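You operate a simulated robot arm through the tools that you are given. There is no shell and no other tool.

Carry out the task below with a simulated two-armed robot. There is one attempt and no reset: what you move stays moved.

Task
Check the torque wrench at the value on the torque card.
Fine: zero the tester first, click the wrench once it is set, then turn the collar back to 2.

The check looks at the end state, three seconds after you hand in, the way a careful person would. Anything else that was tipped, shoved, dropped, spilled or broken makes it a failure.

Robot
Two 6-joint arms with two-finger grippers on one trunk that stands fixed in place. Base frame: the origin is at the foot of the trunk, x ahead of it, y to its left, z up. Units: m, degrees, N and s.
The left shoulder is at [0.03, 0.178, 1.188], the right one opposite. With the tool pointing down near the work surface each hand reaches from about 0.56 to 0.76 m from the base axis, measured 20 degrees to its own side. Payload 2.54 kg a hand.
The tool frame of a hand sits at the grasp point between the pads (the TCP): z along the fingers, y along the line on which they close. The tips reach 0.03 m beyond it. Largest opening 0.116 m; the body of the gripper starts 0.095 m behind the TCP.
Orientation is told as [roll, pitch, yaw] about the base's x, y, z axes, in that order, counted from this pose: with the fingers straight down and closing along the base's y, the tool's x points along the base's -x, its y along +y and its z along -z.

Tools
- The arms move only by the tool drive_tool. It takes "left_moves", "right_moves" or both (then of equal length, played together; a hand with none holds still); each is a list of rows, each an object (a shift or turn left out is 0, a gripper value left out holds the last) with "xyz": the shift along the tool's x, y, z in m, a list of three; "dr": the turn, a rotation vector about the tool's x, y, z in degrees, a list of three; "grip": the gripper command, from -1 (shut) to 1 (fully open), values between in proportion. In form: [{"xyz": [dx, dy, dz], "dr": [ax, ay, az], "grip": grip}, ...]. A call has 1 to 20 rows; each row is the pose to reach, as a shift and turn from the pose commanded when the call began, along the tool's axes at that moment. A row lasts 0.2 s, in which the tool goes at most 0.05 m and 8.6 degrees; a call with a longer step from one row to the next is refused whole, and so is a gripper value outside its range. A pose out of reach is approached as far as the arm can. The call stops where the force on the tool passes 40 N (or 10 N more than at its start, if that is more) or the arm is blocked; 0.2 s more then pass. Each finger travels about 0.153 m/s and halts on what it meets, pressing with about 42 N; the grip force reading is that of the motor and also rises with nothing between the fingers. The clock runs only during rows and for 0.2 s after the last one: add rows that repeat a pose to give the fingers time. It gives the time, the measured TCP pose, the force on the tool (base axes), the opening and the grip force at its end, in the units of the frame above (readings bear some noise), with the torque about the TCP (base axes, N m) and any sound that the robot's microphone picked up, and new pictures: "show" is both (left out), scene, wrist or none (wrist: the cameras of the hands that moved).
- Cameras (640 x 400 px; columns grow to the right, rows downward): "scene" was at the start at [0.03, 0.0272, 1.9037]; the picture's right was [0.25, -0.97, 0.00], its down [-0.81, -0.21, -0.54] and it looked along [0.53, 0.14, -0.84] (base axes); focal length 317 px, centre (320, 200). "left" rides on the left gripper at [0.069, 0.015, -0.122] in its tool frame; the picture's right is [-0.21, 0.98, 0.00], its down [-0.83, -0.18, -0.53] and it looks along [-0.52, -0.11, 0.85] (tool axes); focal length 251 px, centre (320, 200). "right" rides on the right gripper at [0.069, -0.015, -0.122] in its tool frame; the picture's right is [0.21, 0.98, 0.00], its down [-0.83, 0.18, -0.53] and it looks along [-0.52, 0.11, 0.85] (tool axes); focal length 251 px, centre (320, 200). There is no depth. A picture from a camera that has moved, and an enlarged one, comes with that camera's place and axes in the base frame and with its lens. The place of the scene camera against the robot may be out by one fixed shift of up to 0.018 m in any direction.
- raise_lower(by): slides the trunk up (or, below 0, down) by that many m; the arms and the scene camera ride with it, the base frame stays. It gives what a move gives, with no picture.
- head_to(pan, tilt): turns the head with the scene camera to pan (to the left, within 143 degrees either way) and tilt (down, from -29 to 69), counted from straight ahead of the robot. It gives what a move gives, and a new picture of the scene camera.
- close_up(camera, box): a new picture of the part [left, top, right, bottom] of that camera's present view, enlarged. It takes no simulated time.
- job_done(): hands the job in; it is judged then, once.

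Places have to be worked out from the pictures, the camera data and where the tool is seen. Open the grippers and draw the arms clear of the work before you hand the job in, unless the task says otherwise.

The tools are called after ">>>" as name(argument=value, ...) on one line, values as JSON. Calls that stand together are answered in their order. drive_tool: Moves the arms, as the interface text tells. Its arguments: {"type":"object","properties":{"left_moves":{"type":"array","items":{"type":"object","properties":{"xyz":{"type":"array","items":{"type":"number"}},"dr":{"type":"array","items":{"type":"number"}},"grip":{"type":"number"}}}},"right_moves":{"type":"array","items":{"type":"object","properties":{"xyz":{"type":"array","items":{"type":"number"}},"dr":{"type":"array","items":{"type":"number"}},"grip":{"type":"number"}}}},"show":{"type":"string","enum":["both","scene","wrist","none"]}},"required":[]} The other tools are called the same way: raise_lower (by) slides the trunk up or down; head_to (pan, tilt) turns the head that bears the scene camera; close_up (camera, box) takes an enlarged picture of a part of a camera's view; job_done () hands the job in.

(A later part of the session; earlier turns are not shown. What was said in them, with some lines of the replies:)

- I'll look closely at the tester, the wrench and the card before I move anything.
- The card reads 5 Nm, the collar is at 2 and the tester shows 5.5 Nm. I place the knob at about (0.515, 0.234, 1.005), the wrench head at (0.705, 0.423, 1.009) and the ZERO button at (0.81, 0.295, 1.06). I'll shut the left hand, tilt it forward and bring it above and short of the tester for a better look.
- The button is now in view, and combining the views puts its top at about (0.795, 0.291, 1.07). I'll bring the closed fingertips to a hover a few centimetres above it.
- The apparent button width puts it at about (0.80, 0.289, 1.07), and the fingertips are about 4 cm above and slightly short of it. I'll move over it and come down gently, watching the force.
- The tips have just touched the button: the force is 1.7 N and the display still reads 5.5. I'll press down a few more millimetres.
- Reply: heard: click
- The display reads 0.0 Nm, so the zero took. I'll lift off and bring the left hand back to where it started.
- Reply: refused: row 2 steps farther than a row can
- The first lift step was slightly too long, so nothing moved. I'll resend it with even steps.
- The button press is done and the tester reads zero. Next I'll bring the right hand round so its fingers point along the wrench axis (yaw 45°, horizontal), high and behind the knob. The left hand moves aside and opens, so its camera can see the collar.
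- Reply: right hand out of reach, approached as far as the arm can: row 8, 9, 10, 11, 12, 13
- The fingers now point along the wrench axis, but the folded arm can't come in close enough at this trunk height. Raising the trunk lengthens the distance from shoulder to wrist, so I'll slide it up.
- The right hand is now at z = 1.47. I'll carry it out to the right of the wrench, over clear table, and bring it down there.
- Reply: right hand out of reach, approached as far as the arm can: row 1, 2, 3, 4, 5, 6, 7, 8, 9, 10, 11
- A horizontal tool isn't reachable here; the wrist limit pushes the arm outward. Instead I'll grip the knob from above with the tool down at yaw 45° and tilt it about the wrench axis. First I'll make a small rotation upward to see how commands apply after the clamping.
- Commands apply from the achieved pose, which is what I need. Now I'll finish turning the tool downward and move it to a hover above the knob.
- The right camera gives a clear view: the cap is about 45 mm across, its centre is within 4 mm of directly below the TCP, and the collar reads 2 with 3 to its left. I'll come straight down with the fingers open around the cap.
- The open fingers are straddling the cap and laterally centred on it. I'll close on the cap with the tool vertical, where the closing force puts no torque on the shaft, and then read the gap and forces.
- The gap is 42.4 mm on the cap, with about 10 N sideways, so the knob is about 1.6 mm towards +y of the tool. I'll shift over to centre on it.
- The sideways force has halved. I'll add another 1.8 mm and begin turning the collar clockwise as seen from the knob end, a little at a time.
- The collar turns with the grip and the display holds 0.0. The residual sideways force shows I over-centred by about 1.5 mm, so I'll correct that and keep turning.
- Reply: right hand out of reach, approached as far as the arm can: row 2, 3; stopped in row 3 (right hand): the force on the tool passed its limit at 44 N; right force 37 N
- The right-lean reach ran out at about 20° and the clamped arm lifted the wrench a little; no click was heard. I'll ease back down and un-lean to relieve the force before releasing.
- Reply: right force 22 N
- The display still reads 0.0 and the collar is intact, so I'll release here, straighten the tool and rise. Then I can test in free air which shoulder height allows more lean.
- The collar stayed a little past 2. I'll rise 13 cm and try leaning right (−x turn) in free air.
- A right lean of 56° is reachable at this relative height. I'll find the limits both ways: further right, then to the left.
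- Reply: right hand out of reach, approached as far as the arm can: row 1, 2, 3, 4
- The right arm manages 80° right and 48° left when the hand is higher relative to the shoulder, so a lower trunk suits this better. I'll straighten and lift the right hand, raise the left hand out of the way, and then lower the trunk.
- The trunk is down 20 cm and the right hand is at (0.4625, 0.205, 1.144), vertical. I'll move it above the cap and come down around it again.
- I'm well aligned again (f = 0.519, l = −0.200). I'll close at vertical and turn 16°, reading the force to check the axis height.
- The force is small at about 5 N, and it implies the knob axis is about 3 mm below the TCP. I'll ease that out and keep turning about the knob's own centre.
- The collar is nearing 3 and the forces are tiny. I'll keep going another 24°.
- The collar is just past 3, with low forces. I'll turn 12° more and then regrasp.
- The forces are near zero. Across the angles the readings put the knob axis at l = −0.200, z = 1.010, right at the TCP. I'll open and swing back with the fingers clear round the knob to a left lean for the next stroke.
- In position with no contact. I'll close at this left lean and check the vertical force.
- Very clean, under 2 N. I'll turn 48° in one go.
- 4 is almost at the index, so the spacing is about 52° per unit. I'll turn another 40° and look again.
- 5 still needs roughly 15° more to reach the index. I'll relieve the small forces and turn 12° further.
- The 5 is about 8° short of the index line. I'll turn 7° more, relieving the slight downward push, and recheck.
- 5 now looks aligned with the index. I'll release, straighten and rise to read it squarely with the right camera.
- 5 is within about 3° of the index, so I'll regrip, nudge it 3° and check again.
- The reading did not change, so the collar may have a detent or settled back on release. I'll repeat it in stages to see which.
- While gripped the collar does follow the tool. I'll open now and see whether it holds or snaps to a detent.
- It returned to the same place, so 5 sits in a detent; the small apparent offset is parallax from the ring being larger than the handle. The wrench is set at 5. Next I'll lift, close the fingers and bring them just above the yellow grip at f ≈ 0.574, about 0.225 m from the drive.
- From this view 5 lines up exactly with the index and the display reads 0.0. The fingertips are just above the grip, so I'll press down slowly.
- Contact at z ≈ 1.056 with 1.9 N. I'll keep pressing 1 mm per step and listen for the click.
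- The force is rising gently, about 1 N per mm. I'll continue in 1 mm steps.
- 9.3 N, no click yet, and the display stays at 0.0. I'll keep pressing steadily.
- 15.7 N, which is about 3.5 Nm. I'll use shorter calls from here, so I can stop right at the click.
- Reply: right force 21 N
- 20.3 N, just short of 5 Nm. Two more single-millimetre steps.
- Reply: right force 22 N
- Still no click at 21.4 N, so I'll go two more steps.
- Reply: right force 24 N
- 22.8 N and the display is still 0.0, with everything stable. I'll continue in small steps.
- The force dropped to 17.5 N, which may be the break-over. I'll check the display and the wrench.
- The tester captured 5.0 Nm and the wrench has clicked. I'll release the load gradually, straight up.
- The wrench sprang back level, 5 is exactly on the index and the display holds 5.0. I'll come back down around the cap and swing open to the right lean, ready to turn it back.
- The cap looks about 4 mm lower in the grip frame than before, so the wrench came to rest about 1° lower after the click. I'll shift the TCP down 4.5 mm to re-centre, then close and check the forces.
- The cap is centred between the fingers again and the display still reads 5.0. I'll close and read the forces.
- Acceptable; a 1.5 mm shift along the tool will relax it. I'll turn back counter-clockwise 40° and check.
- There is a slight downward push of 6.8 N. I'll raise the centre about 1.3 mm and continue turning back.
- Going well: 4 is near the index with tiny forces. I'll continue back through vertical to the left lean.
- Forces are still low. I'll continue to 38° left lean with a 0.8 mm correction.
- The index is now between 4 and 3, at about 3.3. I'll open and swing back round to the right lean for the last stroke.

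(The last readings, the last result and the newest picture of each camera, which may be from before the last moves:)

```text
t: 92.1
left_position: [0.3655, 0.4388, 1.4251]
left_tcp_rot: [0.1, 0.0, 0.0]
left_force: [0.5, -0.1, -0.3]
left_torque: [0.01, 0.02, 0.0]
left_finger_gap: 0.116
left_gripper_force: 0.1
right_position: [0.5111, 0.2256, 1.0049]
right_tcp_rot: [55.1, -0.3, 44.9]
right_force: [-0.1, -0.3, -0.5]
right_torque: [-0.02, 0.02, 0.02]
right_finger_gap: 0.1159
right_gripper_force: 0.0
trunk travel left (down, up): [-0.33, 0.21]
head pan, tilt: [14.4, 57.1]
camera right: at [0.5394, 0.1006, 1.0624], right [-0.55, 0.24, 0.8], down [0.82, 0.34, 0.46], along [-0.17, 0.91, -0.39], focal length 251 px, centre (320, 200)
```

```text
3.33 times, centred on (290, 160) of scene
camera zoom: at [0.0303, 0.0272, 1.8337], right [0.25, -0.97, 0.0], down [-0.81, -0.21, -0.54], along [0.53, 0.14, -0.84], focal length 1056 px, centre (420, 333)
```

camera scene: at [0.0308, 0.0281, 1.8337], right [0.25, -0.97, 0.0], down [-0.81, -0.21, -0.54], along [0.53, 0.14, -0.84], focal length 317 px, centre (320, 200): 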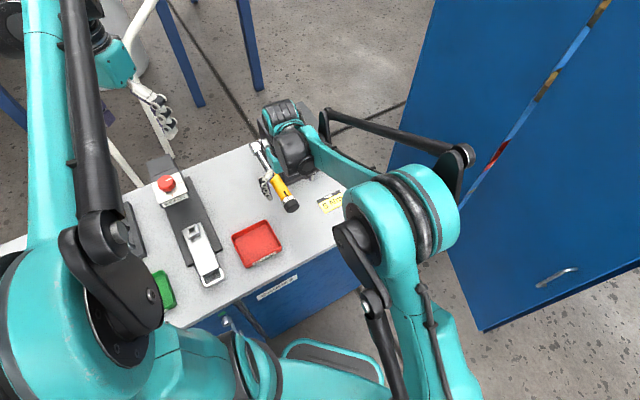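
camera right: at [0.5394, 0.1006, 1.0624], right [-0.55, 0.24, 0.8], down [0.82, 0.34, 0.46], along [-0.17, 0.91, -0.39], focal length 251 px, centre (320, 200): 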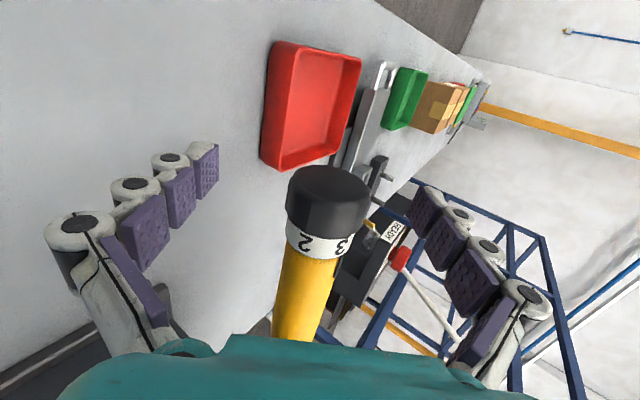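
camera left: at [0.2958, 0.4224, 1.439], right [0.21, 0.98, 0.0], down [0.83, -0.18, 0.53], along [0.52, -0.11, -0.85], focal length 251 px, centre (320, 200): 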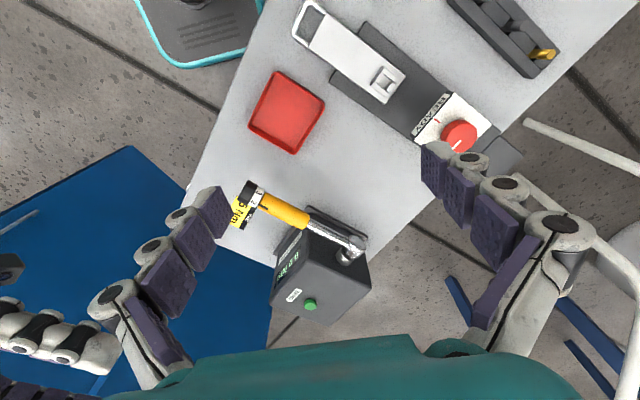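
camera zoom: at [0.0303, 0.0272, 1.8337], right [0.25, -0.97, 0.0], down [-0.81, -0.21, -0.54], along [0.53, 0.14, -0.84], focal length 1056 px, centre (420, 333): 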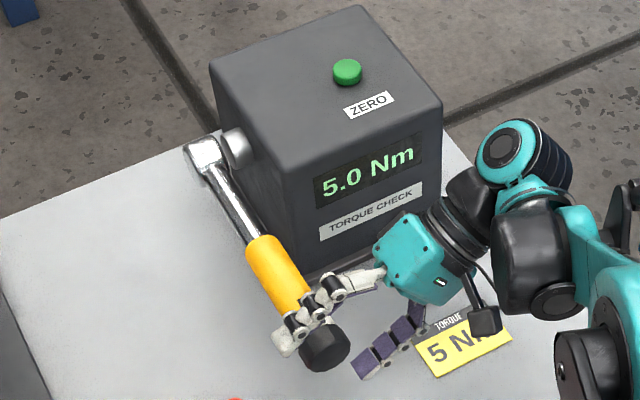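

The collar is at about 3.3 and the wrench has sprung back to its original height (axis z ≈ 1.010). I'll re-centre 5 mm along the closing direction before gripping, to avoid loading it.

>>> drive_tool(right_moves=[{"xyz": [0, 0.0026, -0.0007]}, {"xyz": [0, 0.0052, -0.0013]}, {"xyz": [0, 0.0052, -0.0013]}, {"xyz": [0, 0.0052, -0.0013]}], show="wrist")

```text
t: 93.1
left_position: [0.3651, 0.4395, 1.4253]
left_tcp_rot: [0.0, 0.0, 0.0]
left_force: [1.0, 1.2, -0.3]
left_torque: [-0.01, -0.02, 0.03]
left_finger_gap: 0.1161
left_gripper_force: 0.0
right_position: [0.5092, 0.2283, 1.0115]
right_tcp_rot: [55.2, -0.3, 45.0]
right_force: [0.6, 0.0, 0.7]
right_torque: [0.02, -0.01, 0.0]
right_finger_gap: 0.1162
right_gripper_force: 0.1
trunk travel left (down, up): [-0.33, 0.21]
head pan, tilt: [14.4, 57.1]
camera right: at [0.5383, 0.1021, 1.0676], right [-0.55, 0.24, 0.8], down [0.82, 0.35, 0.46], along [-0.17, 0.91, -0.39], focal length 251 px, centre (320, 200)
```

right: 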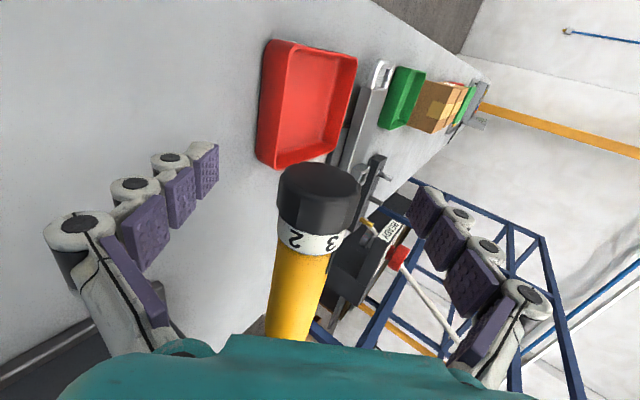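

Well centred now. I'll move 0.8 mm more, then close and read.

>>> drive_tool(right_moves=[{"xyz": [0, 0.0008, 0]}, {"xyz": [0, 0.0008, 0], "grip": -1}, {"xyz": [0, 0.0008, 0], "grip": -1}, {"xyz": [0, 0.0008, 0], "grip": -1}, {"xyz": [0, 0.0008, 0], "grip": -1}], show="none")

```text
t: 94.3
left_position: [0.365, 0.4386, 1.424]
left_tcp_rot: [0.1, 0.0, -0.1]
left_force: [0.1, -0.1, 0.4]
left_torque: [-0.02, 0.01, 0.03]
left_finger_gap: 0.1159
left_gripper_force: 0.0
right_position: [0.5096, 0.2287, 1.0107]
right_tcp_rot: [55.1, -0.4, 44.9]
right_force: [5.4, -4.9, 1.5]
right_torque: [0.35, -0.34, 0.26]
right_finger_gap: 0.0421
right_gripper_force: 44.6
trunk travel left (down, up): [-0.33, 0.21]
head pan, tilt: [14.4, 57.1]
```

Only a small sideways force. I'll correct it and turn back 25°.

>>> drive_tool(right_moves=[{"xyz": [0, -0.0005, -0.0013]}, {"xyz": [0, -0.0005, -0.0013], "dr": [4, 0, 0]}, {"xyz": [0, -0.0005, -0.0013], "dr": [8, 0, 0]}, {"xyz": [0, -0.0005, -0.0013], "dr": [12, 0, 0]}, {"xyz": [0, -0.0005, -0.0013], "dr": [16, 0, 0]}, {"xyz": [0, -0.0005, -0.0013], "dr": [20, 0, 0]}, {"xyz": [0, -0.0005, -0.0013], "dr": [25, 0, 0]}, {"xyz": [0, -0.0005, -0.0013], "dr": [25, 0, 0]}], show="none")

>>> close_up(camera="left", box=[245, 160, 295, 197])

```text
t: 96.1
left_position: [0.3653, 0.4392, 1.4246]
left_tcp_rot: [0.1, 0.0, 0.0]
left_force: [-0.1, 0.3, 0.5]
left_torque: [0.0, 0.02, -0.01]
left_finger_gap: 0.1163
left_gripper_force: 0.1
right_position: [0.5104, 0.2291, 1.0121]
right_tcp_rot: [30.0, -0.3, 45.0]
right_force: [0.5, 1.9, -0.6]
right_torque: [-0.01, 0.03, 0.15]
right_finger_gap: 0.0418
right_gripper_force: 45.4
trunk travel left (down, up): [-0.33, 0.21]
head pan, tilt: [14.4, 57.1]
```

```text
10.81 times, centred on (270, 178) of left
camera zoom: at [0.2956, 0.4535, 1.5477], right [0.21, 0.98, 0.0], down [0.83, -0.18, 0.53], along [0.52, -0.11, -0.85], focal length 2718 px, centre (860, 432)
```

zoom: 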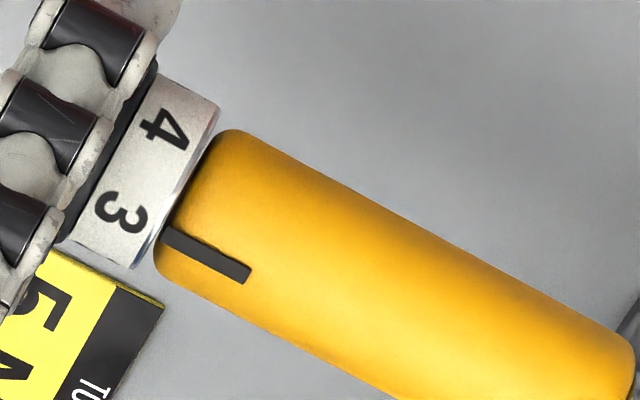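

3 is right at the index with practically no load. I'll turn 30° more.

>>> drive_tool(right_moves=[{"dr": [4, 0, 0]}, {"dr": [8, 0, 0]}, {"dr": [12, 0, 0]}, {"dr": [16, 0, 0]}, {"dr": [20, 0, 0]}, {"dr": [25, 0, 0]}, {"dr": [30, 0, 0]}, {"dr": [30, 0, 0]}], show="none")

>>> close_up(camera="right", box=[240, 180, 400, 290])

```text
t: 97.9
left_position: [0.3656, 0.4398, 1.4241]
left_tcp_rot: [0.1, 0.0, 0.0]
left_force: [0.5, -0.5, -0.5]
left_torque: [0.0, -0.02, 0.01]
left_finger_gap: 0.1159
left_gripper_force: 0.1
right_position: [0.5094, 0.2291, 1.0129]
right_tcp_rot: [0.0, -0.3, 45.0]
right_force: [-1.8, 4.5, -4.5]
right_torque: [-0.53, 0.52, 0.02]
right_finger_gap: 0.0422
right_gripper_force: 44.8
trunk travel left (down, up): [-0.33, 0.21]
head pan, tilt: [14.4, 57.1]
```

```text
3.64 times, centred on (320, 235) of right
camera zoom: at [0.4726, 0.1676, 1.1339], right [-0.84, 0.54, 0.0], down [0.45, 0.71, 0.54], along [0.29, 0.45, -0.84], focal length 914 px, centre (320, 73)
```

zoom: 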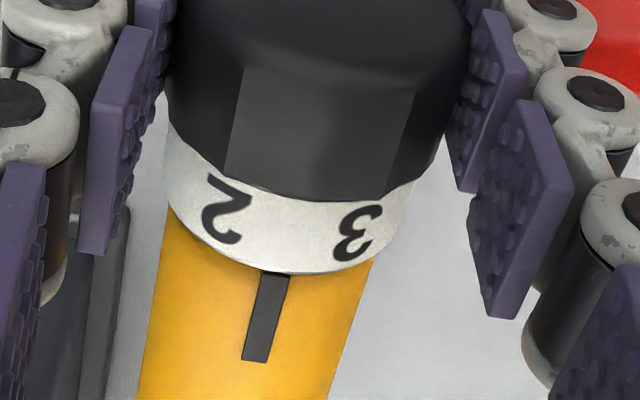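

The index is at about 2.5, with a harmless slight upward pull. I'll turn 22° more, then fine-tune onto 2.

>>> drive_tool(right_moves=[{"xyz": [0, 0.0006, 0.0003], "dr": [4, 0, 0]}, {"xyz": [0, 0.0006, 0.0003], "dr": [8, 0, 0]}, {"xyz": [0, 0.0006, 0.0003], "dr": [12, 0, 0]}, {"xyz": [0, 0.0006, 0.0003], "dr": [16, 0, 0]}, {"xyz": [0, 0.0006, 0.0003], "dr": [20, 0, 0]}, {"xyz": [0, 0.0006, 0.0003], "dr": [22, 0, 0]}, {"xyz": [0, 0.0006, 0.0003], "dr": [22, 0, 0]}], show="none")

>>> close_up(camera="right", box=[240, 180, 400, 290])

```text
t: 99.5
left_position: [0.3652, 0.438, 1.4246]
left_tcp_rot: [0.0, 0.0, 0.0]
left_force: [-0.8, -0.5, 0.5]
left_torque: [0.0, -0.03, 0.04]
left_finger_gap: 0.1161
left_gripper_force: 0.0
right_position: [0.5108, 0.2277, 1.0112]
right_tcp_rot: [-22.0, -0.4, 44.8]
right_force: [7.2, -0.5, 3.3]
right_torque: [0.83, -0.8, 0.42]
right_finger_gap: 0.0422
right_gripper_force: 44.8
trunk travel left (down, up): [-0.33, 0.21]
head pan, tilt: [14.4, 57.1]
```

```text
3.64 times, centred on (320, 235) of right
camera zoom: at [0.4396, 0.2005, 1.1297], right [-0.79, 0.49, -0.37], down [0.32, 0.84, 0.43], along [0.52, 0.22, -0.82], focal length 914 px, centre (320, 73)
```

zoom: 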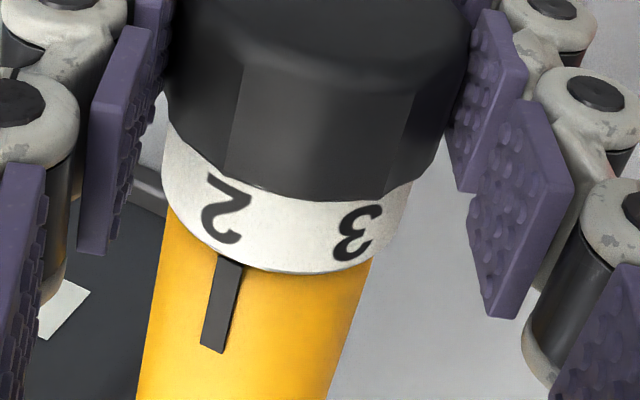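

2 is about 7° from the index. I'll turn 7° more with a 1.2 mm centring correction.

>>> drive_tool(right_moves=[{"xyz": [0, -0.0012, -0.0002]}, {"xyz": [0, -0.0012, -0.0002], "dr": [3.5, 0, 0]}, {"xyz": [0, -0.0012, -0.0002], "dr": [7, 0, 0]}, {"xyz": [0, -0.0012, -0.0002], "dr": [7, 0, 0]}], show="none")

>>> close_up(camera="right", box=[240, 180, 400, 290])

```text
t: 100.5
left_position: [0.3648, 0.4374, 1.4254]
left_tcp_rot: [0.1, 0.1, 0.0]
left_force: [-0.2, 0.5, -0.2]
left_torque: [0.0, 0.0, 0.01]
left_finger_gap: 0.1164
left_gripper_force: 0.1
right_position: [0.5113, 0.227, 1.0117]
right_tcp_rot: [-29.0, -0.2, 44.9]
right_force: [0.6, 1.1, 0.5]
right_torque: [0.14, -0.15, -0.29]
right_finger_gap: 0.0424
right_gripper_force: 45.1
trunk travel left (down, up): [-0.33, 0.21]
head pan, tilt: [14.4, 57.1]
```

```text
3.64 times, centred on (320, 235) of right
camera zoom: at [0.4298, 0.2105, 1.1252], right [-0.75, 0.46, -0.47], down [0.29, 0.88, 0.38], along [0.59, 0.15, -0.79], focal length 914 px, centre (320, 73)
```

zoom: 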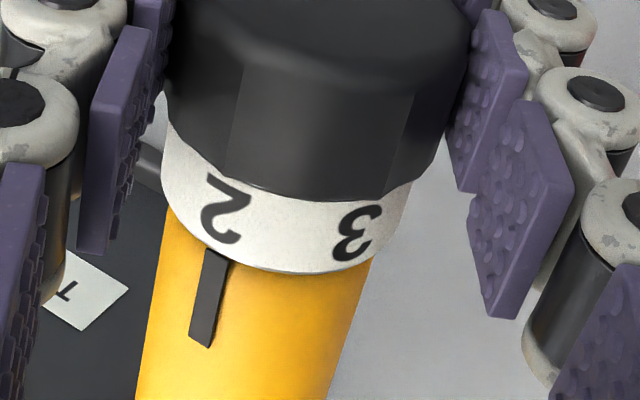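

2 is now on the index with essentially zero load. I'll open, straighten and rise to verify squarely.

>>> drive_tool(right_moves=[{"grip": 1}, {"grip": 1}, {"grip": 1}, {"dr": [-7.25, 0, 0]}, {"dr": [-14.5, 0, 0]}, {"dr": [-21.75, 0, 0]}, {"dr": [-29, 0, 0]}, {"dr": [-29, 0, 0]}], show="none")

>>> close_up(camera="right", box=[240, 180, 400, 290])

>>> close_up(camera="left", box=[245, 160, 295, 197])

>>> close_up(camera="scene", box=[240, 100, 340, 220])

```text
t: 102.3
left_position: [0.3649, 0.4402, 1.425]
left_tcp_rot: [0.1, 0.0, 0.0]
left_force: [0.2, -0.9, 0.4]
left_torque: [-0.01, 0.01, 0.02]
left_finger_gap: 0.116
left_gripper_force: 0.0
right_position: [0.5102, 0.2275, 1.0123]
right_tcp_rot: [0.1, -0.2, 44.9]
right_force: [0.3, -0.1, -0.5]
right_torque: [-0.03, -0.01, -0.01]
right_finger_gap: 0.116
right_gripper_force: 0.0
trunk travel left (down, up): [-0.33, 0.21]
head pan, tilt: [14.4, 57.1]
```

```text
3.64 times, centred on (320, 235) of right
camera zoom: at [0.4724, 0.1674, 1.1335], right [-0.84, 0.54, 0.0], down [0.45, 0.71, 0.54], along [0.29, 0.45, -0.84], focal length 914 px, centre (320, 73)
```

zoom: 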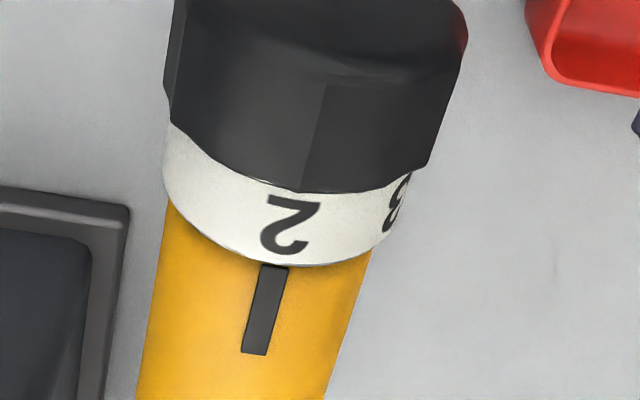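

```text
10.81 times, centred on (270, 178) of left
camera zoom: at [0.2947, 0.454, 1.5477], right [0.21, 0.98, 0.0], down [0.83, -0.18, 0.53], along [0.52, -0.11, -0.85], focal length 2718 px, centre (860, 432)
```

zoom: 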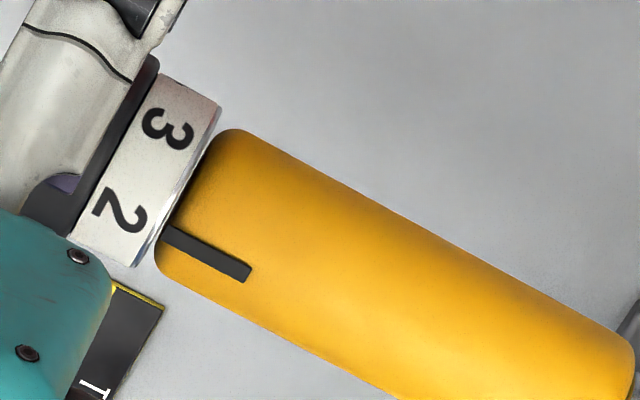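

```text
3.33 times, centred on (290, 160) of scene
camera zoom: at [0.0294, 0.0282, 1.8337], right [0.25, -0.97, 0.0], down [-0.81, -0.21, -0.54], along [0.53, 0.14, -0.84], focal length 1056 px, centre (420, 333)
```

zoom: 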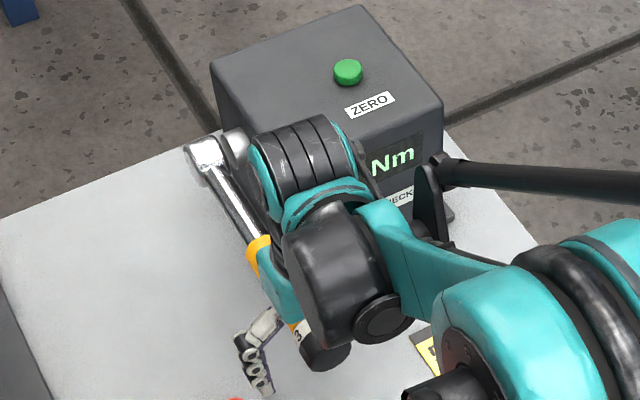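

2 is on the index. I'll rise clear and look from higher up, as at the start, for an exact comparison.

>>> drive_tool(right_moves=[{"xyz": [0, 0, -0.04]}, {"xyz": [0, 0, -0.08]}, {"xyz": [0, 0, -0.12]}, {"xyz": [0, 0, -0.145]}, {"xyz": [0, 0, -0.145]}], show="wrist")

>>> close_up(camera="right", box=[270, 90, 370, 160])

```text
t: 103.5
left_position: [0.3649, 0.4399, 1.4259]
left_tcp_rot: [0.0, 0.0, 0.1]
left_force: [0.0, 0.7, -0.2]
left_torque: [0.01, -0.02, 0.01]
left_finger_gap: 0.116
left_gripper_force: 0.0
right_position: [0.5109, 0.2272, 1.1561]
right_tcp_rot: [0.1, -0.3, 44.9]
right_force: [0.7, 0.2, -0.1]
right_torque: [0.04, -0.02, -0.01]
right_finger_gap: 0.1159
right_gripper_force: 0.0
trunk travel left (down, up): [-0.33, 0.21]
head pan, tilt: [14.4, 57.1]
camera right: at [0.4723, 0.1667, 1.2785], right [-0.84, 0.54, 0.0], down [0.45, 0.71, 0.54], along [0.29, 0.45, -0.84], focal length 251 px, centre (320, 200)
```

right: 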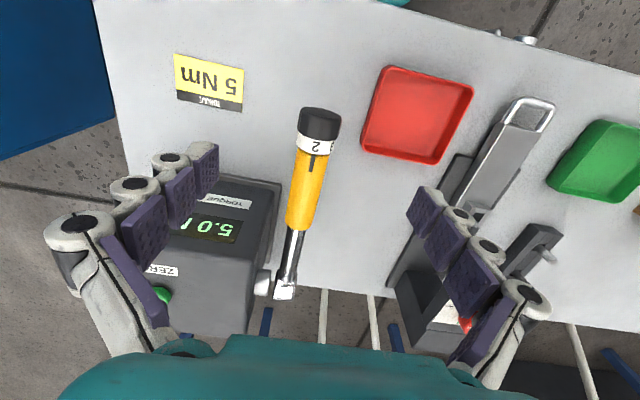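

```text
5.71 times, centred on (320, 125) of right
camera zoom: at [0.4723, 0.1667, 1.2785], right [-0.84, 0.54, 0.0], down [0.45, 0.71, 0.54], along [0.29, 0.45, -0.84], focal length 1437 px, centre (320, 629)
```

zoom: 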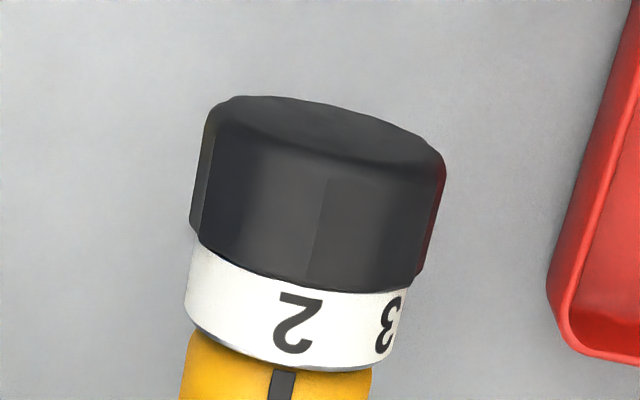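

The display still shows 5.0. One more close view that includes the whole index mark, to judge alignment.

>>> close_up(camera="right", box=[280, 105, 360, 175])

>>> close_up(camera="right", box=[140, 180, 300, 310])

```text
5.71 times, centred on (320, 140) of right
camera zoom: at [0.4723, 0.1667, 1.2785], right [-0.84, 0.54, 0.0], down [0.45, 0.71, 0.54], along [0.29, 0.45, -0.84], focal length 1437 px, centre (320, 543)
```

zoom: 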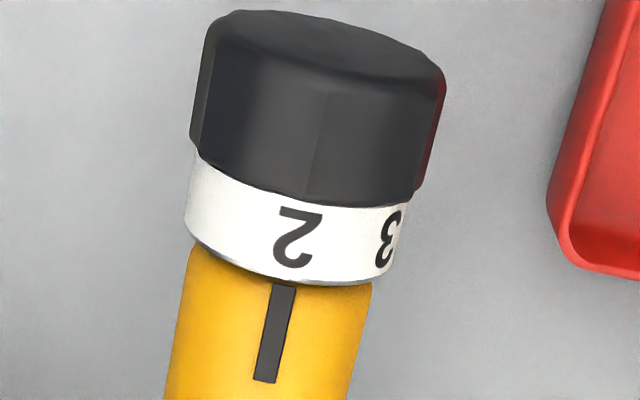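

```text
3.08 times, centred on (220, 245) of right
camera zoom: at [0.4723, 0.1667, 1.2785], right [-0.84, 0.54, 0.0], down [0.45, 0.71, 0.54], along [0.29, 0.45, -0.84], focal length 774 px, centre (628, 62)
```

zoom: 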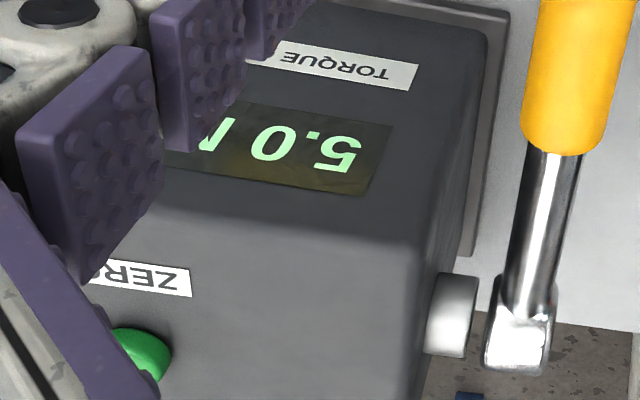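

The collar reads 2 within measurement error, the display holds 5.0 Nm, and the wrench and card are undisturbed. I'll draw the open right hand well clear.

>>> drive_tool(right_moves=[{"xyz": [0, 0, -0.04]}, {"xyz": [0, 0, -0.08]}, {"xyz": [0, 0, -0.12]}, {"xyz": [0, -0.04, -0.14]}, {"xyz": [0, -0.08, -0.15]}, {"xyz": [0, -0.12, -0.15]}, {"xyz": [0, -0.16, -0.15]}, {"xyz": [0, -0.2, -0.15]}, {"xyz": [0, -0.2, -0.15]}])

>>> close_up(camera="scene", box=[240, 100, 360, 220])

>>> close_up(camera="left", box=[220, 140, 360, 240])

```text
t: 105.5
left_position: [0.3637, 0.4404, 1.4256]
left_tcp_rot: [0.0, 0.0, 0.0]
left_force: [-0.5, 0.5, -0.1]
left_torque: [-0.01, -0.05, -0.04]
left_finger_gap: 0.1161
left_gripper_force: 0.0
right_position: [0.6493, 0.0829, 1.3085]
right_tcp_rot: [0.0, -0.3, 45.0]
right_force: [-0.4, -0.6, 1.2]
right_torque: [0.0, -0.01, 0.0]
right_finger_gap: 0.1162
right_gripper_force: 0.1
trunk travel left (down, up): [-0.33, 0.21]
head pan, tilt: [14.4, 57.1]
camera scene: at [0.0288, 0.0281, 1.8337], right [0.25, -0.97, 0.0], down [-0.81, -0.21, -0.54], along [0.53, 0.14, -0.84], focal length 317 px, centre (320, 200)
camera right: at [0.6119, 0.0223, 1.4296], right [-0.84, 0.54, 0.0], down [0.45, 0.71, 0.54], along [0.29, 0.45, -0.84], focal length 251 px, centre (320, 200)
```

scene: 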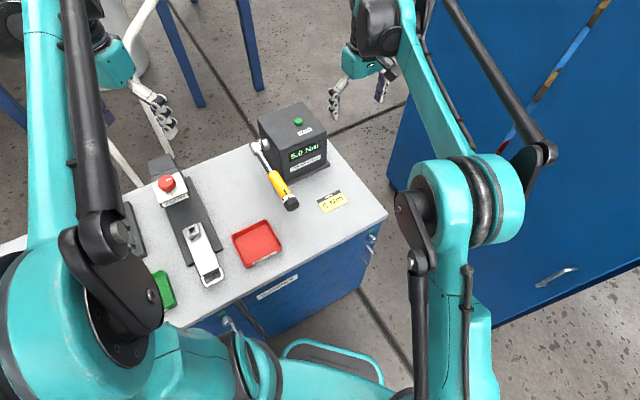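
right: 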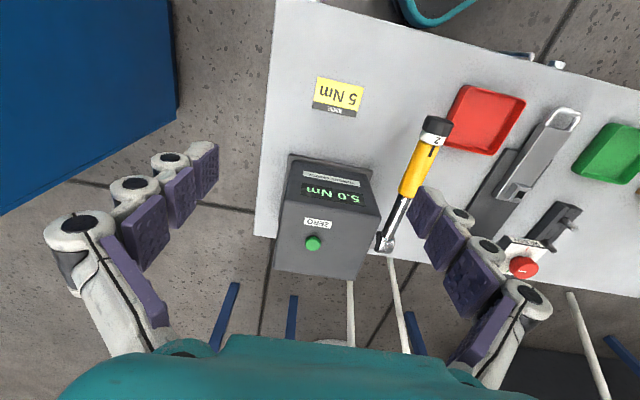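

```text
3.33 times, centred on (300, 160) of scene
camera zoom: at [0.0288, 0.0281, 1.8337], right [0.25, -0.97, 0.0], down [-0.81, -0.21, -0.54], along [0.53, 0.14, -0.84], focal length 1056 px, centre (387, 333)
```

zoom: 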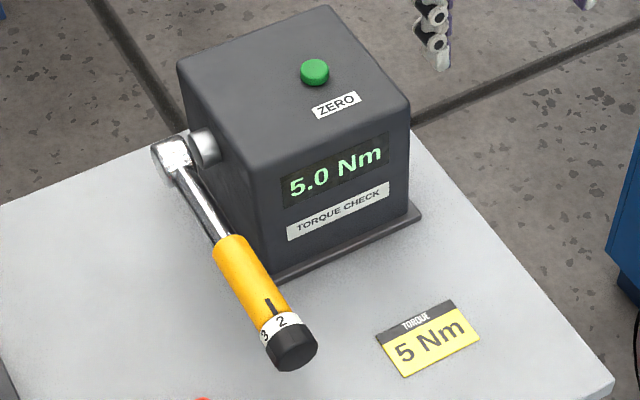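

```text
4.00 times, centred on (290, 190) of left
camera zoom: at [0.2943, 0.4539, 1.5479], right [0.21, 0.98, 0.0], down [0.83, -0.18, 0.53], along [0.52, -0.11, -0.85], focal length 1006 px, centre (440, 240)
```

zoom: 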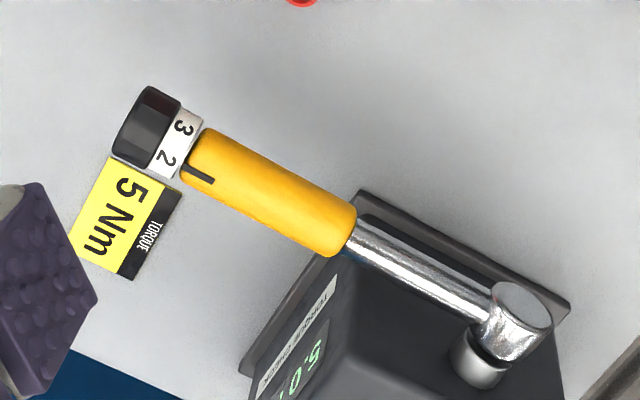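

The tester reads 5.0 Nm, the collar lines up at 2 as it did at the start, nothing else has moved, and both hands are open and clear. Handing in.

>>> job_done()

```text
The job is handed in.
```

I finished the torque check: the wrench clicked at 5.0 Nm on the tester, which matches the 5 Nm on the card.

- **Zero:** I pressed the ZERO button first, and the display went from 5.5 to 0.0 Nm.
- **Set:** I turned the collar from 2 to 5, with the 5 on the index mark. The tester stayed at 0.0 throughout.
- **Click:** I pressed the handle down slowly. At about 23 N the force dropped off and the tester showed 5.0 Nm. The microphone picked up no sound, so I'm judging the click from the force drop and the reading.
- **Turn back:** I turned the collar back to 2, and the views agree with that to within about 3° (roughly 0.05 Nm).

On my first attempt at the collar, the right arm ran out of reach and lifted the wrench slightly. The display stayed at 0.0, and the wrench settled back once I let go.

At hand-in the display still showed 5.0 Nm and both hands were open and clear of the work. I saw nothing tipped, dropped or moved out of place. The trunk is 7 cm lower than where it started.
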